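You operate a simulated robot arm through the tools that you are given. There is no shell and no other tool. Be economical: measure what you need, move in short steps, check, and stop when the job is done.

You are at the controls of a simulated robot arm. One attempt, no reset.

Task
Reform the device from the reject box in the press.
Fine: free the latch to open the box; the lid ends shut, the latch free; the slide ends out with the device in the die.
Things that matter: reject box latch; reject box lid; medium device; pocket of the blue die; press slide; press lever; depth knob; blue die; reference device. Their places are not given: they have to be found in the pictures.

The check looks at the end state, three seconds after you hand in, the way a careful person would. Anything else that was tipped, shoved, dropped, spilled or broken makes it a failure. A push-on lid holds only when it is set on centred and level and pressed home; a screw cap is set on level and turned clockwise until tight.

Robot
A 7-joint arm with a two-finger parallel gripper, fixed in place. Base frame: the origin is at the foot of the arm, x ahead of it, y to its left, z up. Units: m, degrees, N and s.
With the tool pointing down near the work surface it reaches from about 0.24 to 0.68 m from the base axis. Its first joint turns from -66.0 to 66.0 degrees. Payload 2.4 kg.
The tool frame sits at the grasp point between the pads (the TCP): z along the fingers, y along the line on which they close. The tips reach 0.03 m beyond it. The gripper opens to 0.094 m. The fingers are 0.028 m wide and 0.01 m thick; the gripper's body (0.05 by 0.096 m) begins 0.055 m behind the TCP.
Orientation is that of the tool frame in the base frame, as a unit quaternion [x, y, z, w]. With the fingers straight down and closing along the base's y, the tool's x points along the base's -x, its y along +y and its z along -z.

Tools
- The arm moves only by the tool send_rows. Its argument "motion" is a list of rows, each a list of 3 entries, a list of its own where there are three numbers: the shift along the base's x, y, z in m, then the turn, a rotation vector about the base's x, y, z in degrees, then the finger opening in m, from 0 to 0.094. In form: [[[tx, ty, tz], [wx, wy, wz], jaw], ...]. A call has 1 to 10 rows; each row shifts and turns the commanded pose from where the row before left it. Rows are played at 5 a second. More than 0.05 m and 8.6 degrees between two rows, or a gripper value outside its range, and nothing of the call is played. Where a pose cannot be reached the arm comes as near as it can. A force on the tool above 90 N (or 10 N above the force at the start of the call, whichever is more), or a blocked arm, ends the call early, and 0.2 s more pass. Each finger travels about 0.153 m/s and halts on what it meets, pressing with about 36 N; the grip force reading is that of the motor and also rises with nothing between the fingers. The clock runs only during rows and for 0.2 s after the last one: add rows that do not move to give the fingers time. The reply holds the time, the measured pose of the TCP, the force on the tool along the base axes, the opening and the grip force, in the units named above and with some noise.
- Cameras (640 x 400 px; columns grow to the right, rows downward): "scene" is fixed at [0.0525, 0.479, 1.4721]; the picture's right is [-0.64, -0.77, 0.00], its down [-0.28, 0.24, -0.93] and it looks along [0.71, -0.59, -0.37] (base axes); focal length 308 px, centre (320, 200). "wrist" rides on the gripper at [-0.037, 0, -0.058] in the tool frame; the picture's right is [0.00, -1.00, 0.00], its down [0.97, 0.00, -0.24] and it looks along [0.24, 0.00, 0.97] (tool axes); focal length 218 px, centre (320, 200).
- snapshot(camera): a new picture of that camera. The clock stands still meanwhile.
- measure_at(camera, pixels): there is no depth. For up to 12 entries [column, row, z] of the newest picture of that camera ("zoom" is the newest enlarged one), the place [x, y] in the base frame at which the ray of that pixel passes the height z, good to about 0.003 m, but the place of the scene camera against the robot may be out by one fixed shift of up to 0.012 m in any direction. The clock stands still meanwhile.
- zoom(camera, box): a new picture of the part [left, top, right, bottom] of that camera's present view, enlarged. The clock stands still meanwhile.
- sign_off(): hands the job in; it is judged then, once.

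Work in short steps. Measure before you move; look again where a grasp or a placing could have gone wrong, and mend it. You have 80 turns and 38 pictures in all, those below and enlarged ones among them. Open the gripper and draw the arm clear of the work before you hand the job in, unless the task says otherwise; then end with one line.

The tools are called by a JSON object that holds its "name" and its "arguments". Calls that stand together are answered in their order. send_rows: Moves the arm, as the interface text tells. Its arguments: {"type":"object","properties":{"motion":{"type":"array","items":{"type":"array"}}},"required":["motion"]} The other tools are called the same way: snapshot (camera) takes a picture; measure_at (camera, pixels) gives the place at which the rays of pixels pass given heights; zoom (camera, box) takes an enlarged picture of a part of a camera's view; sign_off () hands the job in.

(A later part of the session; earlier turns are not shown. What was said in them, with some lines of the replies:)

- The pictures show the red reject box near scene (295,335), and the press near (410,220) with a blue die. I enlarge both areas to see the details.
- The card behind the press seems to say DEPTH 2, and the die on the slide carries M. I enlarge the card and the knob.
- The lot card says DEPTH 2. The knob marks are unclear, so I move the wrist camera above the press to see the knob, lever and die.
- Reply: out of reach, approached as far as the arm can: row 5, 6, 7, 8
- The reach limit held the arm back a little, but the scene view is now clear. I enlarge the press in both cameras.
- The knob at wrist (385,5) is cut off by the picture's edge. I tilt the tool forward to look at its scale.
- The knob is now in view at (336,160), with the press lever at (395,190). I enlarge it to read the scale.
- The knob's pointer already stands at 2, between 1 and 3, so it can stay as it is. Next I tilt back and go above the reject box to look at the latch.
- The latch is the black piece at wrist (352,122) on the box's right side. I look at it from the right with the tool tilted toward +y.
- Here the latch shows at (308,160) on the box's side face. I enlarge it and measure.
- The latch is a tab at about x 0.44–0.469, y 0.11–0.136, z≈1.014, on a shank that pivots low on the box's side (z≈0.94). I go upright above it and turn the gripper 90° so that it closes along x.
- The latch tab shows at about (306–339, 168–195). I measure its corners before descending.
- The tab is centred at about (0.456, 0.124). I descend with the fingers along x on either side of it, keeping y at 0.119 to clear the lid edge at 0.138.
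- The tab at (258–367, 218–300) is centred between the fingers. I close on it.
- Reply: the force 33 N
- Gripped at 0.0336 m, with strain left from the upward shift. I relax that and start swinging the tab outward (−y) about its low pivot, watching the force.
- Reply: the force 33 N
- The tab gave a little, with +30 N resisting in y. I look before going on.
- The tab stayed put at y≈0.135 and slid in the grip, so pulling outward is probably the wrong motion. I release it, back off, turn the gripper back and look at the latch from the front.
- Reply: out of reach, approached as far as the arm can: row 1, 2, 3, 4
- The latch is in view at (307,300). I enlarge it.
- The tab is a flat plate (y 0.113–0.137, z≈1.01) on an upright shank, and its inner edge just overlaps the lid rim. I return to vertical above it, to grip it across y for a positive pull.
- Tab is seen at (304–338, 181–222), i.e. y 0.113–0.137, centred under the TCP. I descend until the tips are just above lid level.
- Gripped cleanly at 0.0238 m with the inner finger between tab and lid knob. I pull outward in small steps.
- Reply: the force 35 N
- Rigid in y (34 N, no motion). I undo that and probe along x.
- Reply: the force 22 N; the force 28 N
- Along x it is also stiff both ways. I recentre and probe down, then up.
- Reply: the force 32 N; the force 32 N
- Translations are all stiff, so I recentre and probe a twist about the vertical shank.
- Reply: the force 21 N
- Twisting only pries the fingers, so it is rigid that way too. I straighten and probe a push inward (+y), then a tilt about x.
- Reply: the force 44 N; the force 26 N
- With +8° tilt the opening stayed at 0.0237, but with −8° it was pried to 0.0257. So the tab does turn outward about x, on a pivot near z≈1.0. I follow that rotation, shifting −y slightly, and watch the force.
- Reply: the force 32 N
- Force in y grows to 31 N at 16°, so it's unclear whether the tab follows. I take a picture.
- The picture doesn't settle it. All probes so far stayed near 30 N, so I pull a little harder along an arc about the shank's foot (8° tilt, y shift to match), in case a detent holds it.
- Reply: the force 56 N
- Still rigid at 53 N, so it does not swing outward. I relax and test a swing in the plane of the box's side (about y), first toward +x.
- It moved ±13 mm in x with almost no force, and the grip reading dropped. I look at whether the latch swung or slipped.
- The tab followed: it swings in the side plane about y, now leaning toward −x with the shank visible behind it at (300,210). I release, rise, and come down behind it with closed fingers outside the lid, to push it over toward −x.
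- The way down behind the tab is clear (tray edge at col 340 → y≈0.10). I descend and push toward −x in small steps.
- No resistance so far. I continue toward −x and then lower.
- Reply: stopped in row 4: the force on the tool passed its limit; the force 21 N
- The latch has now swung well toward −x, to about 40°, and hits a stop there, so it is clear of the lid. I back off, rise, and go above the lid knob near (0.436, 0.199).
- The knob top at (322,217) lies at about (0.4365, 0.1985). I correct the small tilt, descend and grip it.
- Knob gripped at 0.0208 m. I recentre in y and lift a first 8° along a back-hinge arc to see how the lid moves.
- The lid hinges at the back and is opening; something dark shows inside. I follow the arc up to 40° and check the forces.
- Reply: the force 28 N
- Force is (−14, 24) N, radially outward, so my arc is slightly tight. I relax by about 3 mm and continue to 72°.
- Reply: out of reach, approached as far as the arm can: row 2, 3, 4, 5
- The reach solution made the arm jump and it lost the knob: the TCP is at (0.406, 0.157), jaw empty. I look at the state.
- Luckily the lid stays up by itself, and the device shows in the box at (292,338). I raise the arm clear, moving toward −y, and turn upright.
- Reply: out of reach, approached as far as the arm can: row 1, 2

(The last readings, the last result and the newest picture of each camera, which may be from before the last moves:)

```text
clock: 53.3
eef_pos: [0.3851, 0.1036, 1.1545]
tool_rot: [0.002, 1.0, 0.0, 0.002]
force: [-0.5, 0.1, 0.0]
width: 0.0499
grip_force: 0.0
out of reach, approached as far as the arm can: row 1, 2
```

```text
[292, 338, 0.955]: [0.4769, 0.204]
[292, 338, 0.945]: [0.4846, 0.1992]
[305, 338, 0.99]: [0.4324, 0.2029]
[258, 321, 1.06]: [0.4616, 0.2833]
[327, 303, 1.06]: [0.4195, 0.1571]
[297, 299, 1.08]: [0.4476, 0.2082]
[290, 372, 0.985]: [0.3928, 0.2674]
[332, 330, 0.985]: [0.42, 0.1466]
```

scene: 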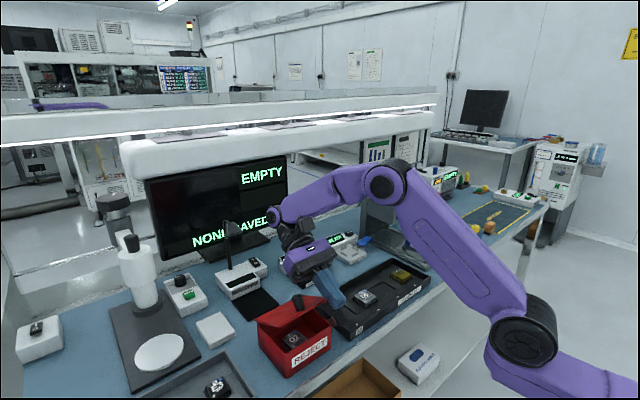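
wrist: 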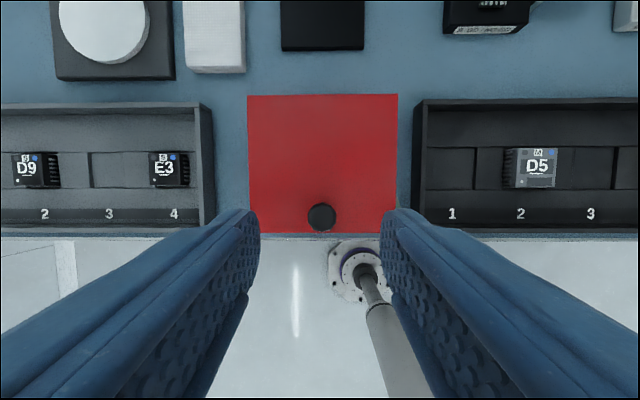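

The device sits near (0.478, 0.20). The lid, at about 45°, hangs over it, so I push it past vertical from the front with closed fingers at mid-height.

{"name": "send_rows", "arguments": {"motion": [[[0, 0.03, 0], [0, 0, 0], 0.0], [[0, 0.035, 0], [0, 0, 0], 0.0], [[0, 0.03, 0], [0, 0, 0], 0.0], [[0, 0, -0.04], [0, 0, 0], 0.0], [[0, 0, -0.05], [0, 0, 0], 0.0], [[0.02, 0, -0.003], [0, 0, 0], 0.0], [[0.015, 0, 0], [0, 0, 0], 0.0], [[0.015, 0, 0], [0, 0, 0], 0.0], [[0.01, 0, 0], [0, 0, 0], 0.0], [[0, 0, 0], [0, 0, 0], 0.0]]}}

{"name": "send_rows", "arguments": {"motion": [[[0.012, 0, 0], [0, 0, 0], 0.0], [[0.012, 0, 0], [0, 0, 0], 0.0], [[0.012, 0, 0], [0, 0, 0], 0.0], [[0.012, 0, 0], [0, 0, 0], 0.0], [[0.012, 0, 0], [0, 0, 0], 0.0], [[0, 0, 0], [0, 0, 0], 0.0]]}}

```text
clock: 55.2
eef_pos: [0.4246, 0.2002, 1.0637]
tool_rot: [-0.001, 1.0, -0.004, -0.02]
force: [-22.9, -7.4, 15.9]
width: 0.0
grip_force: 33.0
stopped in row 9: the force on the tool passed its limit (the readings are from after the stop); the commanded pose is now the measured one
```

```text
clock: 56.6
eef_pos: [0.4891, 0.2005, 1.0616]
tool_rot: [0.001, 1.0, -0.002, -0.015]
force: [-0.4, -0.2, 0.7]
width: 0.0
grip_force: 33.0
```

The lid edge was stiff at first and then gave way. I look at where the lid is now.

{"name": "zoom", "arguments": {"camera": "scene", "box": [200, 220, 400, 380]}}

```text
2.50 times, centred on (300, 300) of scene
```

zoom: 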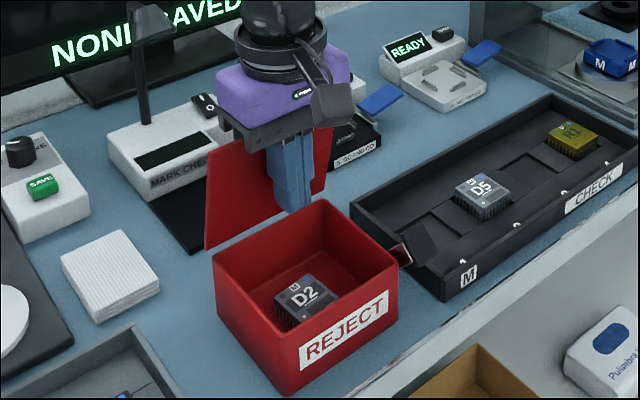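

The lid stands open by itself and device D2 (M) lies on the box floor at zoom (305,298). I measure it, with D5 and R1 for comparison of the scene camera's offset.

{"name": "measure_at", "arguments": {"camera": "zoom", "pixels": [[304, 296, 0.95], [304, 296, 0.945], [274, 297, 0.95], [338, 292, 0.95], [298, 277, 0.95], [310, 318, 0.95], [482, 190, 0.95], [572, 133, 0.95], [610, 60, 0.985]]}}

{"name": "send_rows", "arguments": {"motion": [[[-0.02, 0, 0.01], [0, 0, 0], 0.0], [[-0.03, 0, 0.02], [0, 0, 0], 0.05], [[0, 0, 0.03], [0, 0, 0], 0.07], [[0, 0, 0.02], [0, 0, 0], 0.07], [[0, 0, 0], [0, 0, 0], 0.07]]}}

{"name": "snapshot", "arguments": {"camera": "wrist"}}

```text
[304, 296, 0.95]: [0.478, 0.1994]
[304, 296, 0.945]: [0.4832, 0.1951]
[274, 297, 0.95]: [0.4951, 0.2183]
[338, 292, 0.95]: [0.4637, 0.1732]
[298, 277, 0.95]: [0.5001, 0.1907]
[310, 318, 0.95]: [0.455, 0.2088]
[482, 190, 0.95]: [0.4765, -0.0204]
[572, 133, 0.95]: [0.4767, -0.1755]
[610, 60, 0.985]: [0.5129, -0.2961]
```

```text
clock: 57.8
eef_pos: [0.4388, 0.2014, 1.1436]
tool_rot: [-0.001, 1.0, -0.003, -0.015]
force: [0.3, -0.3, 0.5]
width: 0.0699
grip_force: 0.1
```

```text
4 pictures are left
```

wrist: 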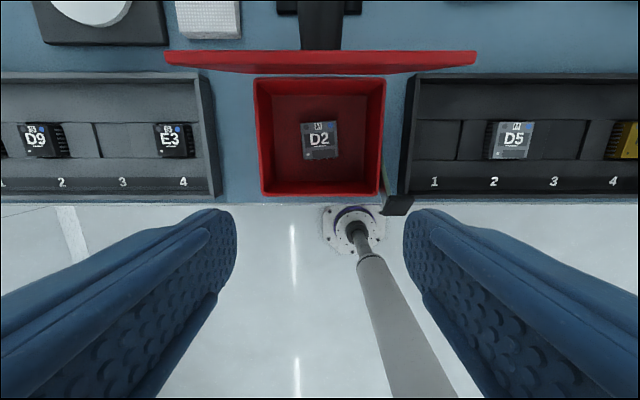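

D2 is at about (320,140), a little rotated. I enlarge it to get its yaw and where its pins are.

{"name": "zoom", "arguments": {"camera": "wrist", "box": [280, 100, 360, 180]}}

{"name": "measure_at", "arguments": {"camera": "zoom", "pixels": [[320, 200, 0.95], [170, 120, 0.95], [395, 60, 0.95], [470, 300, 0.95], [180, 320, 0.95]]}}

```text
5.00 times, centred on (320, 140) of wrist
```

zoom: 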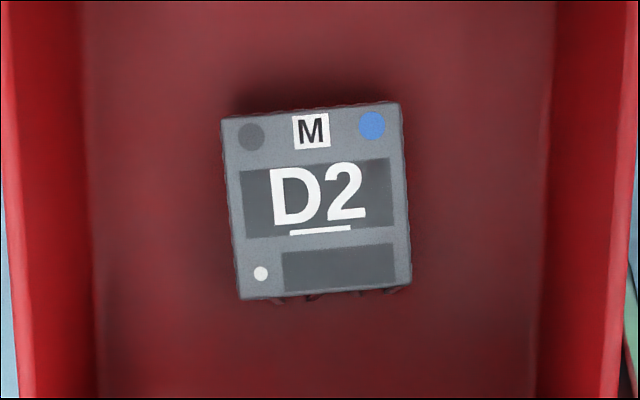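

```text
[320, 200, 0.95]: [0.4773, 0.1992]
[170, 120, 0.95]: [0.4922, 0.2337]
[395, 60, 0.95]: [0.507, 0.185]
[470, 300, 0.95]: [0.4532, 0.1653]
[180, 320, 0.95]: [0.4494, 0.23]
```

D2 is about 0.040 m square, centred at (0.477, 0.199) with +5.3° yaw. The lid leans forward (top near x 0.51) and would meet the wrist camera, so I first push it further back.

{"name": "send_rows", "arguments": {"motion": [[[0, 0, -0.03], [0, -1.7, 0], 0.0], [[0, 0, -0.03], [0, 0, 0], 0.0], [[0, 0, -0.02], [0, 0, 0], 0.0], [[0.03, 0, 0], [0, 0, 0], 0.0], [[0.02, 0, 0], [0, 0, 0], 0.0], [[0.01, 0, 0], [0, 0, 0], 0.0], [[0.01, 0, 0], [0, 0, 0], 0.0], [[0.01, 0, 0], [0, 0, 0], 0.0], [[0, 0, 0], [0, 0, 0], 0.0]]}}

{"name": "send_rows", "arguments": {"motion": [[[0.007, 0, 0], [0, 0, 0], 0.0], [[0.007, 0, 0], [0, 0, 0], 0.0], [[0, 0, 0], [0, 0, 0], 0.0]]}}

```text
clock: 59.8
eef_pos: [0.5198, 0.2008, 1.0635]
tool_rot: [0.0, 1.0, -0.003, -0.001]
force: [-1.1, 0.7, -0.4]
width: 0.0001
grip_force: 33.0
```

```text
clock: 60.6
eef_pos: [0.5255, 0.2002, 1.0634]
tool_rot: [0.0, 1.0, -0.006, -0.011]
force: [-50.7, -3.1, 21.5]
width: 0.0
grip_force: 33.3
```

The lid is at its stop past vertical now. I back off, open, turn +5.3°, and descend over D2 with the TCP at x 0.469 to keep the camera clear of the lid.

{"name": "send_rows", "arguments": {"motion": [[[-0.03, -0.001, 0], [0, 0, 0], 0.0], [[-0.033, 0, 0], [0, 0, 5.3], 0.03], [[0, 0, 0], [0, 0, 0], 0.062], [[0, 0, 0], [0, 0, 0], 0.062], [[0, 0, -0.03], [0, 0, 0], 0.062], [[0, 0, -0.03], [0, 0, 0], 0.062], [[0, 0, -0.025], [0, 0, 0], 0.062], [[0, 0, 0], [0, 0, 0], 0.062]]}}

```text
clock: 62.4
eef_pos: [0.4701, 0.199, 0.9773]
tool_rot: [-0.047, 0.999, -0.002, 0.0]
force: [0.0, 0.2, 0.1]
width: 0.0619
grip_force: 0.0
```

No contact so far at z 0.977. I lower the last centimetre and close on D2.

{"name": "send_rows", "arguments": {"motion": [[[0, 0, -0.006], [0, 0, 0], 0.062], [[0, 0, -0.004], [0, 0, 0], 0.062], [[0, 0, 0], [0, 0, 0], 0.03], [[0, 0, 0], [0, 0, 0], 0.03], [[0, 0, 0], [0, 0, 0], 0.03]]}}

```text
clock: 63.6
eef_pos: [0.4706, 0.1996, 0.9671]
tool_rot: [-0.046, 0.999, -0.002, 0.0]
force: [-0.5, 0.4, -0.1]
width: 0.0408
grip_force: 36.0
```

D2 is held at 0.0408 m. I lift it straight out, take off the yaw, and carry it across toward the press.

{"name": "send_rows", "arguments": {"motion": [[[0, 0, 0.01], [0, 0, 0], 0.03], [[0, 0, 0.03], [0, 0, 0], 0.03], [[0, 0, 0.04], [0, 0, 0], 0.03], [[0, 0, 0.04], [0, 0, 0], 0.03], [[0, 0, 0.04], [0, 0, 0], 0.03], [[-0.01, -0.04, 0], [0, 0, -5.3], 0.03], [[-0.01, -0.045, 0], [0, 0, 0], 0.03], [[0, -0.045, 0], [0, 0, 0], 0.03], [[0, -0.045, 0], [0, 0, 0], 0.03], [[0, -0.045, 0], [0, 0, 0], 0.03]]}}

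{"name": "send_rows", "arguments": {"motion": [[[0, -0.045, 0], [0, 0, 0], 0.03], [[0, -0.045, 0], [0, 0, 0], 0.03], [[0, -0.045, 0], [0, 0, 0], 0.03], [[0, -0.045, 0], [0, 0, 0], 0.03], [[0, -0.045, 0], [0, 0, 0], 0.03], [[0, -0.045, 0], [0, 0, 0], 0.03], [[0, -0.035, 0], [0, 0, 0], 0.03], [[0, 0, 0], [0, 0, 0], 0.03]]}}

{"name": "snapshot", "arguments": {"camera": "wrist"}}

```text
clock: 65.8
eef_pos: [0.4485, -0.0212, 1.127]
tool_rot: [0.0, 1.0, -0.003, 0.001]
force: [0.0, -0.1, -0.2]
width: 0.0407
grip_force: 35.9
```

```text
clock: 67.6
eef_pos: [0.4495, -0.3272, 1.1273]
tool_rot: [-0.001, 1.0, -0.003, 0.0]
force: [0.1, 0.1, -1.1]
width: 0.0407
grip_force: 36.1
```

```text
2 pictures are left
```

wrist: 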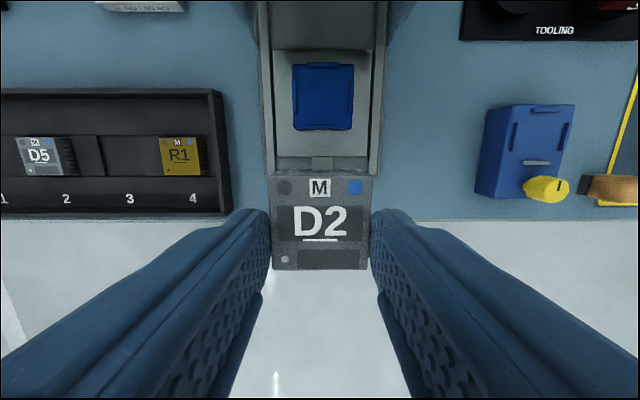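

D2 hangs centred at (320,222), its centre 6.7 mm ahead of the TCP. The die centre (323,97) triangulates to about (0.529, −0.330) with its top at z≈0.974. I move over it and lower to just above contact.

{"name": "send_rows", "arguments": {"motion": [[[0.035, -0.0027, 0], [0, 0, 0], 0.03], [[0.038, 0, 0], [0, 0, 0], 0.03], [[0, 0, -0.04], [0, 0, 0], 0.03], [[0, 0, -0.035], [0, 0, 0], 0.03], [[0, 0, -0.02], [0, 0, 0], 0.03], [[0, 0, -0.01], [0, 0, 0], 0.03], [[0, 0, 0], [0, 0, 0], 0.03]]}}

```text
clock: 69.2
eef_pos: [0.5233, -0.3283, 1.022]
tool_rot: [0.001, 1.0, -0.003, 0.0]
force: [0.7, 0.4, -0.4]
width: 0.041
grip_force: 35.9
```

Clear so far. I lower in small steps until contact.

{"name": "send_rows", "arguments": {"motion": [[[0, 0, -0.003], [0, 0, 0], 0.03], [[0, 0, -0.003], [0, 0, 0], 0.03], [[0, 0, -0.002], [0, 0, 0], 0.03], [[0, 0, 0], [0, 0, 0], 0.03]]}}

{"name": "send_rows", "arguments": {"motion": [[[0, 0, -0.002], [0, 0, 0], 0.03], [[0, 0, 0], [0, 0, 0], 0.03]]}}

```text
clock: 70.2
eef_pos: [0.5229, -0.3283, 1.0147]
tool_rot: [-0.001, 1.0, -0.003, 0.0]
force: [0.1, -0.4, -0.9]
width: 0.0407
grip_force: 35.9
```

```text
clock: 70.8
eef_pos: [0.5224, -0.3277, 1.014]
tool_rot: [-0.001, 1.0, -0.003, 0.001]
force: [-1.7, 1.4, 8.2]
width: 0.0409
grip_force: 36.0
```

Contact at z≈1.0135, a bit higher than expected for the pocket floor; it may sit on a ridge. I look.

{"name": "zoom", "arguments": {"camera": "wrist", "box": [220, 110, 420, 300]}}

```text
2.11 times, centred on (320, 205) of wrist
```

zoom: 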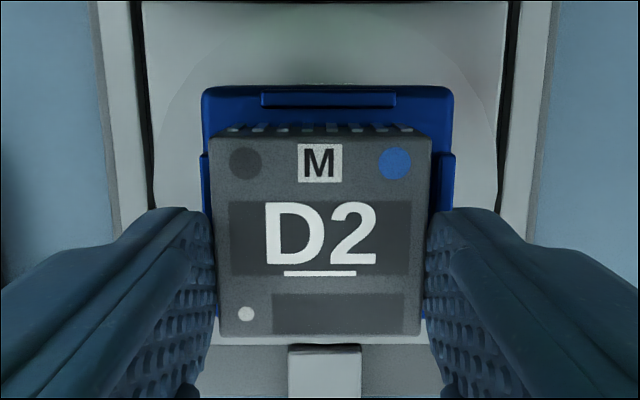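

The die's rear edge (row 87) is 8.7 mm behind the body edge against about 5.5 expected, and the die centre is col 327 against 321 for the device. I raise slightly, shift +3 mm in x and −1.3 mm in y, and lower again.

{"name": "send_rows", "arguments": {"motion": [[[0, 0, 0.004], [0, 0, 0], 0.03], [[0.003, -0.0013, 0], [0, 0, 0], 0.03], [[0, 0, -0.002], [0, 0, 0], 0.03], [[0, 0, -0.0015], [0, 0, 0], 0.03], [[0, 0, 0], [0, 0, 0], 0.03]]}}

{"name": "send_rows", "arguments": {"motion": [[[0, 0, -0.0015], [0, 0, 0], 0.03], [[0, 0, -0.001], [0, 0, 0], 0.03], [[0, 0, 0], [0, 0, 0], 0.03]]}}

```text
clock: 72.0
eef_pos: [0.526, -0.3281, 1.0131]
tool_rot: [0.001, 1.0, -0.002, 0.0]
force: [-0.3, 0.3, 2.8]
width: 0.0407
grip_force: 35.8
```

```text
clock: 72.8
eef_pos: [0.5259, -0.3293, 1.0127]
tool_rot: [0.0, 1.0, -0.005, 0.001]
force: [-2.4, 1.4, 27.7]
width: 0.0409
grip_force: 35.8
```

Contact again at 1.013. To check whether it sits between the ridges, I lighten the load and nudge 3 mm in ±x and ±y, watching for side walls.

{"name": "send_rows", "arguments": {"motion": [[[0, 0, 0.002], [0, 0, 0], 0.03], [[0.002, 0, 0], [0, 0, 0], 0.03], [[0.001, 0, 0], [0, 0, 0], 0.03], [[0, 0, 0], [0, 0, 0], 0.03]]}}

{"name": "send_rows", "arguments": {"motion": [[[-0.003, 0, 0], [0, 0, 0], 0.03], [[-0.003, 0, 0], [0, 0, 0], 0.03], [[0, 0, 0], [0, 0, 0], 0.03]]}}

{"name": "send_rows", "arguments": {"motion": [[[0.003, 0, 0], [0, 0, 0], 0.03], [[0, 0.003, 0], [0, 0, 0], 0.03], [[0, 0, 0], [0, 0, 0], 0.03]]}}

{"name": "send_rows", "arguments": {"motion": [[[0, -0.003, 0], [0, 0, 0], 0.03], [[0, -0.003, 0], [0, 0, 0], 0.03], [[0, 0, 0], [0, 0, 0], 0.03]]}}

```text
clock: 73.8
eef_pos: [0.528, -0.3294, 1.0116]
tool_rot: [0.001, 1.0, -0.004, -0.001]
force: [-6.6, 0.2, 19.0]
width: 0.0408
grip_force: 36.2
```

```text
clock: 74.6
eef_pos: [0.5241, -0.3288, 1.0125]
tool_rot: [0.0, 1.0, -0.003, 0.0]
force: [4.1, 0.2, 10.7]
width: 0.0407
grip_force: 35.7
```

```text
clock: 75.4
eef_pos: [0.5244, -0.3271, 1.012]
tool_rot: [0.001, 1.0, -0.003, -0.001]
force: [-3.8, -3.4, 10.7]
width: 0.0409
grip_force: 36.1
```

```text
clock: 76.2
eef_pos: [0.5254, -0.3329, 1.0125]
tool_rot: [0.001, 1.0, -0.003, 0.0]
force: [1.2, 2.2, 7.6]
width: 0.041
grip_force: 36.1
```

No side wall was felt over ±3 mm. The fingertips themselves lie right above the side ridges at (445,180), so probably they, not the device, are touching. I centre on the die, release, and rise.

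{"name": "send_rows", "arguments": {"motion": [[[-0.0015, 0.003, 0.001], [0, 0, 0], 0.03], [[0, 0, 0], [0, 0, 0], 0.046], [[0, 0, 0], [0, 0, 0], 0.054], [[0, 0, 0], [0, 0, 0], 0.054], [[0, 0, 0.02], [0, 0, 0], 0.054], [[0, 0, 0.03], [0, 0, 0], 0.054], [[0, 0, 0], [0, 0, 0], 0.0], [[0, 0, 0], [0, 0, 0], 0.0]]}}

```text
clock: 78.0
eef_pos: [0.5242, -0.3308, 1.0631]
tool_rot: [0.0, 1.0, -0.002, 0.0]
force: [-0.4, 0.2, 0.0]
width: 0.0001
grip_force: 33.2
```

Released. I feel the device's top with the closed fingertips to see how deep it sits.

{"name": "send_rows", "arguments": {"motion": [[[0.006, 0, -0.02], [0, 0, 0], 0.0], [[0, 0, -0.022], [0, 0, 0], 0.0], [[0, 0, -0.002], [0, 0, 0], 0.0], [[0, 0, -0.002], [0, 0, 0], 0.0], [[0, 0, 0], [0, 0, 0], 0.0]]}}

{"name": "send_rows", "arguments": {"motion": [[[0, 0, -0.002], [0, 0, 0], 0.0], [[0, 0, 0], [0, 0, 0], 0.0]]}}

```text
clock: 79.2
eef_pos: [0.5305, -0.3299, 1.0174]
tool_rot: [0.0, 1.0, -0.005, 0.002]
force: [-1.0, 2.0, 17.2]
width: 0.0
grip_force: 32.3
```

```text
clock: 79.8
eef_pos: [0.5301, -0.3298, 1.0182]
tool_rot: [0.0, 1.0, -0.006, 0.003]
force: [-2.7, 2.1, 35.5]
width: 0.0
grip_force: 33.4
```

The top is at z≈0.988 and firm under 35 N. I have one picture left, so I use it on a close oblique wrist view of the device on the die; I back off and tilt for that.

{"name": "send_rows", "arguments": {"motion": [[[0, 0, 0.03], [0, 0, 0], 0.0], [[-0.025, 0, 0.03], [0, 0, 0], 0.03], [[-0.025, 0, 0.0], [0, -8.4, 0], 0.07], [[-0.025, 0, 0], [0, -8.4, 0], 0.094], [[0, 0, -0.005], [0, -8.4, 0], 0.094], [[0, 0, -0.01], [0, -8.4, 0], 0.094], [[0, 0, -0.01], [0, -8.4, 0], 0.094], [[0, 0, -0.01], [0, -8.4, 0], 0.094], [[0, 0, 0], [0, 0, 0], 0.094]]}}

```text
clock: 81.8
eef_pos: [0.4539, -0.3292, 1.0398]
tool_rot: [0.002, 0.905, -0.003, 0.426]
force: [-0.6, 0.1, 0.1]
width: 0.0941
grip_force: 0.0
```

The tool is in place and the device should appear near (320,195). I take the last picture as an enlargement there.

{"name": "zoom", "arguments": {"camera": "wrist", "box": [250, 145, 390, 240]}}

```text
4.21 times, centred on (320, 192) of wrist
```

zoom: 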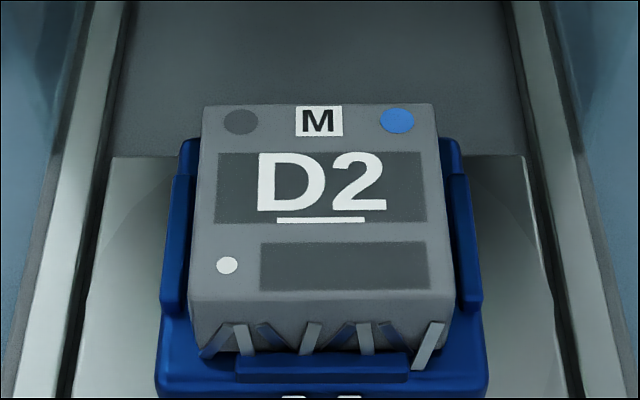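

The picture shows D2 seated between the four ridges, centred (device cols 190–450, die 157–487), its bent leads inside the front ridge. Next I go upright above the slide's handle near (0.406, −0.329).

{"name": "send_rows", "arguments": {"motion": [[[-0.01, 0, 0.03], [0, 8.4, 0], 0.094], [[-0.01, 0, 0.02], [0, 8.4, 0], 0.094], [[-0.01, 0, 0], [0, 8.4, 0], 0.094], [[-0.01, 0, 0], [0, 8.4, 0], 0.08], [[-0.008, 0, 0], [0, 8.4, 0], 0.06], [[0, 0, 0], [0, 8.4, 0], 0.055], [[0, 0, -0.03], [0, 0, 0], 0.055], [[0, 0, 0], [0, 0, 0], 0.055]]}}

{"name": "send_rows", "arguments": {"motion": [[[0, 0, -0.03], [0, 0, 0], 0.055], [[0, 0, -0.03], [0, 0, 0], 0.055], [[0, 0, -0.012], [0, 0, 0], 0.055], [[0, 0, 0], [0, 0, 0], 0.055]]}}

```text
clock: 83.6
eef_pos: [0.4072, -0.3305, 1.0613]
tool_rot: [0.0, 1.0, -0.003, -0.001]
force: [0.3, -1.2, 0.6]
width: 0.0547
grip_force: 0.0
```

```text
clock: 84.6
eef_pos: [0.4079, -0.3291, 0.9875]
tool_rot: [0.0, 1.0, -0.003, 0.0]
force: [0.6, 0.2, 0.2]
width: 0.055
grip_force: 0.1
```

The fingers are around the handle without contact. I close on it.

{"name": "send_rows", "arguments": {"motion": [[[0, 0, 0], [0, 0, 0], 0.0], [[0, 0, 0], [0, 0, 0], 0.0], [[0, 0, 0], [0, 0, 0], 0.0]]}}

```text
clock: 85.4
eef_pos: [0.4083, -0.3288, 0.9874]
tool_rot: [0.001, 1.0, -0.003, 0.0]
force: [1.7, -7.5, -7.3]
width: 0.0238
grip_force: 45.1
```

Handle gripped (0.0238 m). I push the slide in gently toward +x.

{"name": "send_rows", "arguments": {"motion": [[[0.003, 0, 0], [0, 0, 0], 0.0], [[0.006, 0, 0], [0, 0, 0], 0.0], [[0.01, 0, 0], [0, 0, 0], 0.0], [[0.01, 0, 0], [0, 0, 0], 0.0], [[0.01, 0, 0], [0, 0, 0], 0.0], [[0.01, 0, 0], [0, 0, 0], 0.0], [[0.01, 0, 0], [0, 0, 0], 0.0], [[0.01, 0, 0], [0, 0, 0], 0.0], [[0, 0, 0], [0, 0, 0], 0.0]]}}

```text
clock: 87.4
eef_pos: [0.4768, -0.3304, 0.9888]
tool_rot: [0.001, 1.0, -0.003, 0.001]
force: [-1.1, -9.1, -9.5]
width: 0.0234
grip_force: 45.2
```

The slide moves freely (−1 N in x). I continue until it stops.

{"name": "send_rows", "arguments": {"motion": [[[0.008, 0, 0], [0, 0, 0], 0.0], [[0.008, 0, 0], [0, 0, 0], 0.0], [[0.008, 0, 0], [0, 0, 0], 0.0], [[0.008, 0, 0], [0, 0, 0], 0.0], [[0, 0, 0], [0, 0, 0], 0.0]]}}

```text
clock: 88.6
eef_pos: [0.5084, -0.3304, 0.9883]
tool_rot: [0.001, 1.0, -0.003, -0.001]
force: [-1.0, -11.8, -6.9]
width: 0.0233
grip_force: 45.1
```

Travel is 0.100 so far and still free. I go on in smaller steps, watching for the stop.

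{"name": "send_rows", "arguments": {"motion": [[[0.005, 0, 0], [0, 0, 0], 0.0], [[0.005, 0, 0], [0, 0, 0], 0.0], [[0, 0, 0], [0, 0, 0], 0.0]]}}

{"name": "send_rows", "arguments": {"motion": [[[0.004, 0, 0], [0, 0, 0], 0.0], [[0.003, 0, 0], [0, 0, 0], 0.0], [[0, 0, 0], [0, 0, 0], 0.0]]}}

```text
clock: 89.4
eef_pos: [0.5175, -0.3294, 0.9882]
tool_rot: [0.001, 1.0, -0.003, -0.001]
force: [-8.5, -9.7, -7.7]
width: 0.0234
grip_force: 45.2
```

```text
clock: 90.2
eef_pos: [0.5219, -0.3309, 0.9872]
tool_rot: [0.001, 1.0, -0.001, -0.005]
force: [-30.2, -1.8, 0.5]
width: 0.0234
grip_force: 45.0
```

The slide meets its stop after about 0.11 m of travel. I relax, open, back away and rise; the lever handle triangulates to about (0.56, −0.43, 1.095).

{"name": "send_rows", "arguments": {"motion": [[[-0.004, 0, 0], [0, 0, 0], 0.0], [[0, 0, 0], [0, 0, 0], 0.05], [[0, 0, 0], [0, 0, 0], 0.055], [[-0.025, 0, 0], [0, 0, 0], 0.055], [[-0.02, 0, 0.02], [0, 0, 0], 0.055], [[0, 0, 0.045], [0, 0, 0], 0.055], [[0, 0, 0.05], [0, 0, 0], 0.03], [[0, 0, 0.05], [0, 0, 0], 0.0], [[0, 0, 0], [0, 0, 0], 0.0]]}}

{"name": "send_rows", "arguments": {"motion": [[[0.02, -0.04, 0.01], [0, 0, 0], 0.0], [[0.02, -0.04, 0], [0, 0, 0], 0.0], [[0.02, -0.029, 0], [0, 0, 0], 0.0], [[0.02, 0, 0], [0, 0, 0], 0.0], [[0, 0, -0.02], [0, 0, 0], 0.0], [[0, 0, 0], [0, 0, 0], 0.0]]}}

```text
clock: 92.2
eef_pos: [0.4749, -0.3296, 1.1544]
tool_rot: [0.0, 1.0, -0.003, -0.001]
force: [0.2, 0.6, 1.3]
width: 0.0
grip_force: 33.4
```

```text
clock: 93.6
eef_pos: [0.5074, -0.3978, 1.1358]
tool_rot: [0.0, 1.0, -0.003, 0.0]
force: [0.0, 0.3, 0.1]
width: 0.0
grip_force: 33.5
out of reach, approached as far as the arm can: row 2, 3, 4
```

The vertical tool cannot reach that far at this height. I tilt it forward about y, so the fingers point ahead and down, and then move toward the handle.

{"name": "send_rows", "arguments": {"motion": [[[-0.02, -0.005, 0.01], [0, -8.4, 0], 0.0], [[-0.01, -0.01, 0.01], [0, -8.4, 0], 0.0], [[0, -0.01, 0.01], [0, -8.4, 0], 0.0], [[0, -0.01, 0], [0, -8.4, 0], 0.0], [[0, -0.005, 0], [0, -8.4, 0], 0.0], [[0.02, 0, 0], [0, 0, 0], 0.0], [[0.02, 0, 0], [0, 0, 0], 0.0], [[0.015, 0, 0], [0, 0, 0], 0.0], [[0, 0, 0], [0, 0, 0], 0.0]]}}

```text
clock: 95.6
eef_pos: [0.5322, -0.4379, 1.168]
tool_rot: [0.002, 0.934, -0.003, 0.358]
force: [0.3, 0.3, -0.4]
width: 0.0
grip_force: 33.0
```

Reached, with the tip at about (0.552, −0.438, 1.146). I lower gently to find the handle.

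{"name": "send_rows", "arguments": {"motion": [[[0.002, 0, -0.01], [0, 0, 0], 0.0], [[0.002, 0, -0.01], [0, 0, 0], 0.0], [[0, 0, -0.007], [0, 0, 0], 0.0], [[0, 0, -0.007], [0, 0, 0], 0.0], [[0, 0, 0], [0, 0, 0], 0.0]]}}

```text
clock: 96.8
eef_pos: [0.537, -0.4379, 1.1333]
tool_rot: [0.0, 0.934, -0.002, 0.358]
force: [0.4, 0.5, 1.1]
width: 0.0
grip_force: 32.9
```

No contact yet. I continue down in small steps.

{"name": "send_rows", "arguments": {"motion": [[[0, 0, -0.006], [0, 0, 0], 0.0], [[0, 0, -0.006], [0, 0, 0], 0.0], [[0, 0, -0.006], [0, 0, 0], 0.0], [[0, 0, 0], [0, 0, 0], 0.0]]}}

```text
clock: 97.8
eef_pos: [0.5364, -0.4371, 1.1149]
tool_rot: [0.001, 0.934, -0.003, 0.358]
force: [-0.5, 0.7, 2.5]
width: 0.0001
grip_force: 33.6
```

A slight upward force (2.5 N) appears, possibly the lever. I press on, following its arc a little toward +x.

{"name": "send_rows", "arguments": {"motion": [[[0.001, 0, -0.008], [0, 0, 0], 0.0], [[0.002, 0, -0.008], [0, 0, 0], 0.0], [[0.003, 0, -0.008], [0, 0, 0], 0.0], [[0, 0, 0], [0, 0, 0], 0.0]]}}

```text
clock: 98.8
eef_pos: [0.5435, -0.4368, 1.0914]
tool_rot: [0.001, 0.934, -0.002, 0.358]
force: [-1.0, 0.5, 3.6]
width: 0.0
grip_force: 32.8
```

Force grows to 3.6 N, so the lever is following. I continue along the arc.

{"name": "send_rows", "arguments": {"motion": [[[0.003, 0, -0.008], [0, 0, 0], 0.0], [[0.004, 0, -0.008], [0, 0, 0], 0.0], [[0.005, 0, -0.008], [0, 0, 0], 0.0], [[0, 0, 0], [0, 0, 0], 0.0]]}}

```text
clock: 99.8
eef_pos: [0.5528, -0.4373, 1.0675]
tool_rot: [0.001, 0.933, -0.003, 0.359]
force: [-2.6, -0.8, 5.3]
width: 0.0
grip_force: 33.2
```

Spring-like resistance is increasing, (−2.6, 5.3) N. I keep pressing toward the end of the stroke.

{"name": "send_rows", "arguments": {"motion": [[[0.005, 0, -0.007], [0, 0, 0], 0.0], [[0.005, 0, -0.007], [0, 0, 0], 0.0], [[0.006, 0, -0.006], [0, 0, 0], 0.0], [[0, 0, 0], [0, 0, 0], 0.0]]}}

```text
clock: 100.8
eef_pos: [0.5697, -0.4368, 1.0483]
tool_rot: [0.001, 0.933, -0.003, 0.359]
force: [4.1, -0.9, 7.0]
width: 0.0
grip_force: 33.1
```

Still moving, about 8 N in all. I continue, mainly downward.

{"name": "send_rows", "arguments": {"motion": [[[0.002, 0, -0.007], [0, 0, 0], 0.0], [[0.003, 0, -0.007], [0, 0, 0], 0.0], [[0.003, 0, -0.006], [0, 0, 0], 0.0], [[0, 0, 0], [0, 0, 0], 0.0]]}}

```text
clock: 101.8
eef_pos: [0.5767, -0.4385, 1.039]
tool_rot: [-0.001, 0.931, -0.008, 0.365]
force: [-44.7, 26.7, 68.7]
width: 0.0
grip_force: 33.5
```

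The stroke ends firmly (69 N down). I hold briefly, then let the lever come back up with the tool along the reverse arc.

{"name": "send_rows", "arguments": {"motion": [[[0, 0, 0], [0, 0, 0], 0.0], [[0, 0, 0], [0, 0, 0], 0.0], [[-0.004, 0, 0.008], [0, 0, 0], 0.0], [[-0.006, 0, 0.012], [0, 0, 0], 0.0], [[-0.01, 0, 0.014], [0, 0, 0], 0.0], [[0, 0, 0], [0, 0, 0], 0.0]]}}

```text
clock: 102.9
eef_pos: [0.5794, -0.4375, 1.061]
tool_rot: [0.0, 0.927, -0.016, 0.374]
force: [19.6, -12.3, 2.9]
width: 0.0
grip_force: 32.5
stopped in row 5: the force on the tool passed its limit (the readings are from after the stop); the commanded pose is now the measured one
```

The finger is hooked behind the handle block (+20 N in x), so I move straight up instead of back.

{"name": "send_rows", "arguments": {"motion": [[[0.002, 0, 0.004], [0, 0, 0], 0.0], [[0, 0, 0.006], [0, 0, 0], 0.0], [[0, 0, 0.008], [0, 0, 0], 0.0], [[0, 0, 0], [0, 0, 0], 0.0]]}}

```text
clock: 103.9
eef_pos: [0.5811, -0.4373, 1.0766]
tool_rot: [0.0, 0.928, -0.013, 0.372]
force: [22.2, -14.5, -0.2]
width: 0.0001
grip_force: 33.4
```

A steady (22, −14) N push remains, so I yield in its direction (+x, −y) and keep rising.

{"name": "send_rows", "arguments": {"motion": [[[0.003, -0.003, 0.002], [0, 0, 0], 0.0], [[0.001, -0.001, 0.008], [0, 0, 0], 0.0], [[0, 0, 0.008], [0, 0, 0], 0.0], [[0, 0, 0], [0, 0, 0], 0.0]]}}

```text
clock: 104.9
eef_pos: [0.5834, -0.4396, 1.0949]
tool_rot: [0.0, 0.929, -0.012, 0.37]
force: [3.1, 1.2, 1.5]
width: 0.0
grip_force: 32.9
```

Nearly free now. I rise well above the lever before backing off.

{"name": "send_rows", "arguments": {"motion": [[[0, 0, 0.01], [0, 0, 0], 0.0], [[0, 0, 0.012], [0, 0, 0], 0.0], [[0, 0, 0.015], [0, 0, 0], 0.0], [[0, 0, 0.02], [0, 0, 0], 0.0], [[0, 0, 0.02], [0, 0, 0], 0.0], [[0, 0, 0], [0, 0, 0], 0.0]]}}

```text
clock: 106.3
eef_pos: [0.5846, -0.4403, 1.1714]
tool_rot: [-0.001, 0.929, -0.013, 0.371]
force: [0.1, -1.4, -0.2]
width: 0.0001
grip_force: 33.4
```

The lever is let go. I return upright over the slide handle by the same path as before, grip it, and draw the slide out to its former place.

{"name": "send_rows", "arguments": {"motion": [[[-0.03, 0, 0], [0, 0, 0], 0.0], [[-0.03, 0, 0], [0, 0, 0], 0.0], [[-0.009, 0.0185, 0], [0, 7.27, 0], 0.0], [[-0.009, 0.0185, 0], [0, 7.27, 0], 0.02], [[-0.009, 0.0185, 0], [0, 7.27, 0], 0.055], [[-0.009, 0.0185, 0], [0, 7.27, 0], 0.055], [[-0.009, 0.0185, 0], [0, 7.27, 0], 0.055], [[-0.009, 0.0185, 0], [0, 7.27, 0], 0.055], [[0, 0, -0.04], [0, 0, 0], 0.055], [[0, 0, -0.04], [0, 0, 0], 0.055]]}}

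{"name": "send_rows", "arguments": {"motion": [[[0, 0, -0.045], [0, 0, 0], 0.055], [[0, 0, -0.04], [0, 0, 0], 0.055], [[0.01, 0, -0.017], [0, 0, 0], 0.055], [[0.018, 0, 0], [0, 0, 0], 0.055], [[0.018, 0, 0], [0, 0, 0], 0.055], [[0, 0, 0], [0, 0, 0], 0.055], [[0, 0, 0], [0, 0, 0], 0.0], [[0, 0, 0], [0, 0, 0], 0.0], [[0, 0, 0], [0, 0, 0], 0.0]]}}

{"name": "send_rows", "arguments": {"motion": [[[-0.004, 0, 0], [0, 0, 0], 0.0], [[-0.008, 0, 0], [0, 0, 0], 0.0], [[-0.01, 0, 0], [0, 0, 0], 0.0], [[-0.01, 0, 0], [0, 0, 0], 0.0], [[-0.01, 0, 0], [0, 0, 0], 0.0], [[-0.01, 0, 0], [0, 0, 0], 0.0], [[-0.01, 0, 0], [0, 0, 0], 0.0], [[-0.01, 0, 0], [0, 0, 0], 0.0], [[-0.01, 0, 0], [0, 0, 0], 0.0], [[0, 0, 0], [0, 0, 0], 0.0]]}}

```text
clock: 108.5
eef_pos: [0.4697, -0.3292, 1.0904]
tool_rot: [-0.004, 1.0, -0.012, -0.001]
force: [-0.2, 0.2, -0.6]
width: 0.0553
grip_force: 0.0
```

```text
clock: 110.5
eef_pos: [0.5153, -0.3293, 0.9888]
tool_rot: [-0.005, 1.0, -0.012, -0.001]
force: [1.4, 1.2, 0.2]
width: 0.0235
grip_force: 44.9
```

```text
clock: 112.7
eef_pos: [0.4331, -0.3295, 0.9904]
tool_rot: [-0.004, 1.0, -0.011, -0.001]
force: [1.6, -0.3, -1.3]
width: 0.0234
grip_force: 45.8
```

The slide moves out freely, with 26 mm left to go. I finish the pull, release, rise, and travel to the right-hand side behind the raised lid.

{"name": "send_rows", "arguments": {"motion": [[[-0.01, 0, 0], [0, 0, 0], 0.0], [[-0.01, 0, 0], [0, 0, 0], 0.0], [[-0.007, 0, 0], [0, 0, 0], 0.0], [[0, 0, 0], [0, 0, 0], 0.0]]}}

{"name": "send_rows", "arguments": {"motion": [[[0, 0, 0], [0, 0, 0], 0.05], [[0, 0, 0], [0, 0, 0], 0.055], [[0, 0, 0.03], [0, 0, 0], 0.055], [[0, 0, 0.04], [0, 0, 0], 0.055], [[0, 0, 0.04], [0, 0, 0], 0.03], [[0.01, 0.045, 0], [1, 0, 0], 0.0], [[0.01, 0.045, 0], [0, 0, 0], 0.0], [[0.01, 0.045, 0], [0, 0, 0], 0.0], [[0.01, 0.045, 0], [0, 0, 0], 0.0], [[0.01, 0.045, 0], [0, 0, 0], 0.0]]}}

{"name": "send_rows", "arguments": {"motion": [[[0.01, 0.045, 0], [0, 0, 0], 0.0], [[0.01, 0.045, 0], [0, 0, 0], 0.0], [[0.01, 0.045, 0], [0, 0, 0], 0.0], [[0.012, 0.045, 0], [0, 0, 0], 0.0], [[0.04, 0.004, -0.005], [0, 0, 0], 0.0], [[0.04, 0, -0.005], [0, 0, 0], 0.0], [[0.02, 0, 0], [0, 0, 0], 0.0], [[0, 0, 0], [0, 0, 0], 0.0]]}}

```text
clock: 113.7
eef_pos: [0.406, -0.3296, 0.9904]
tool_rot: [-0.004, 1.0, -0.012, -0.001]
force: [-3.0, -3.3, -0.4]
width: 0.0233
grip_force: 45.0
```

```text
clock: 115.9
eef_pos: [0.457, -0.1038, 1.0993]
tool_rot: [-0.004, 1.0, -0.003, -0.001]
force: [0.7, -0.8, 0.3]
width: 0.0001
grip_force: 32.9
```

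```text
clock: 117.7
eef_pos: [0.5996, 0.0784, 1.0888]
tool_rot: [-0.004, 1.0, -0.003, -0.001]
force: [0.4, -0.9, -0.6]
width: 0.0001
grip_force: 32.9
5 turns are left
```

The slide is out at its former place and the arm is at (0.60, 0.078, 1.089). I move in behind the lid at y 0.16 and push it forward and down along its arc.

{"name": "send_rows", "arguments": {"motion": [[[0, 0.04, 0], [0, 0, 0], 0.0], [[0, 0.042, 0], [0, 0, 0], 0.0], [[-0.02, 0, 0], [0, 0, 0], 0.0], [[-0.02, 0, 0], [0, 0, 0], 0.0], [[-0.015, 0, 0], [0, 0, 0], 0.0], [[-0.015, 0, 0], [0, 0, 0], 0.0], [[-0.015, 0, 0], [0, 0, 0], 0.0], [[-0.015, 0, 0], [0, 0, 0], 0.0], [[0, 0, 0], [0, 0, 0], 0.0]]}}

{"name": "send_rows", "arguments": {"motion": [[[-0.013, 0, -0.017], [0, 0, 0], 0.0], [[-0.012, 0, -0.017], [0, 0, 0], 0.0], [[-0.004, 0, -0.01], [0, 0, 0], 0.0], [[-0.004, 0, -0.009], [0, 0, 0], 0.0], [[-0.003, 0, -0.008], [0, 0, 0], 0.0], [[0, 0, 0], [0, 0, 0], 0.0]]}}

```text
clock: 119.7
eef_pos: [0.4988, 0.1625, 1.0909]
tool_rot: [-0.005, 1.0, -0.003, -0.001]
force: [-0.6, 0.1, 0.0]
width: 0.0
grip_force: 33.4
```

```text
clock: 121.1
eef_pos: [0.4625, 0.162, 1.0282]
tool_rot: [-0.005, 1.0, -0.002, -0.001]
force: [0.0, -0.2, -0.1]
width: 0.0001
grip_force: 33.2
4 turns are left
```

No resistance: the lid has either fallen shut or is still ahead. I press down near the front of the lid to feel whether it is closed (expected at tip z≈0.99).

{"name": "send_rows", "arguments": {"motion": [[[-0.015, 0, 0], [0, 0, 0], 0.0], [[0, 0, -0.004], [0, 0, 0], 0.0], [[0, 0, -0.004], [0, 0, 0], 0.0], [[0, 0, -0.004], [0, 0, 0], 0.0], [[0, 0, 0], [0, 0, 0], 0.0]]}}

```text
clock: 122.3
eef_pos: [0.4477, 0.162, 1.0185]
tool_rot: [-0.005, 1.0, -0.002, 0.003]
force: [-17.6, -3.3, 61.3]
width: 0.0
grip_force: 33.2
3 turns are left
```

Firm contact (61 N) at tip z≈0.9885 over the box interior: the lid is shut. I rise, open the gripper and draw the arm clear.

{"name": "send_rows", "arguments": {"motion": [[[0, 0, 0.02], [0, 0, 0], 0.0], [[0, 0, 0.04], [0, 0, 0], 0.0], [[0, 0, 0.05], [0, 0, 0], 0.03], [[-0.02, -0.02, 0.04], [0, 0, 0], 0.06], [[-0.03, -0.03, 0.03], [0, 0, 0], 0.09], [[-0.02, -0.03, 0.02], [0, 0, 0], 0.094], [[0, 0, 0], [0, 0, 0], 0.094]]}}

```text
refused: row 5 steps farther than a row can; nothing moved
2 turns are left
```

Row 5 was too long, so nothing moved. I resend it with shorter steps and then hand in.

{"name": "send_rows", "arguments": {"motion": [[[0, 0, 0.02], [0, 0, 0], 0.0], [[0, 0, 0.03], [0, 0, 0], 0.0], [[0, 0, 0.03], [0, 0, 0], 0.0], [[0, 0, 0.03], [0, 0, 0], 0.03], [[0, 0, 0.03], [0, 0, 0], 0.06], [[-0.02, 0, 0.02], [0, 0, 0], 0.09], [[-0.02, 0, 0.01], [0, 0, 0], 0.094], [[0, 0, 0], [0, 0, 0], 0.094]]}}

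{"name": "sign_off", "arguments": {}}

```text
clock: 124.1
eef_pos: [0.4067, 0.1618, 1.1867]
tool_rot: [-0.004, 1.0, -0.003, 0.0]
force: [0.1, -0.9, -0.3]
width: 0.0941
grip_force: 0.0
```

```text
The job is handed in.
```

I handed the job in: device D2 went from the reject box into the blue die and was pressed at depth 2, then the slide was drawn out, the lid shut and the latch left free. I had no pictures left after the press stroke, so the reformed leads, D2's final seat in the die and the lever's return are not confirmed by sight.
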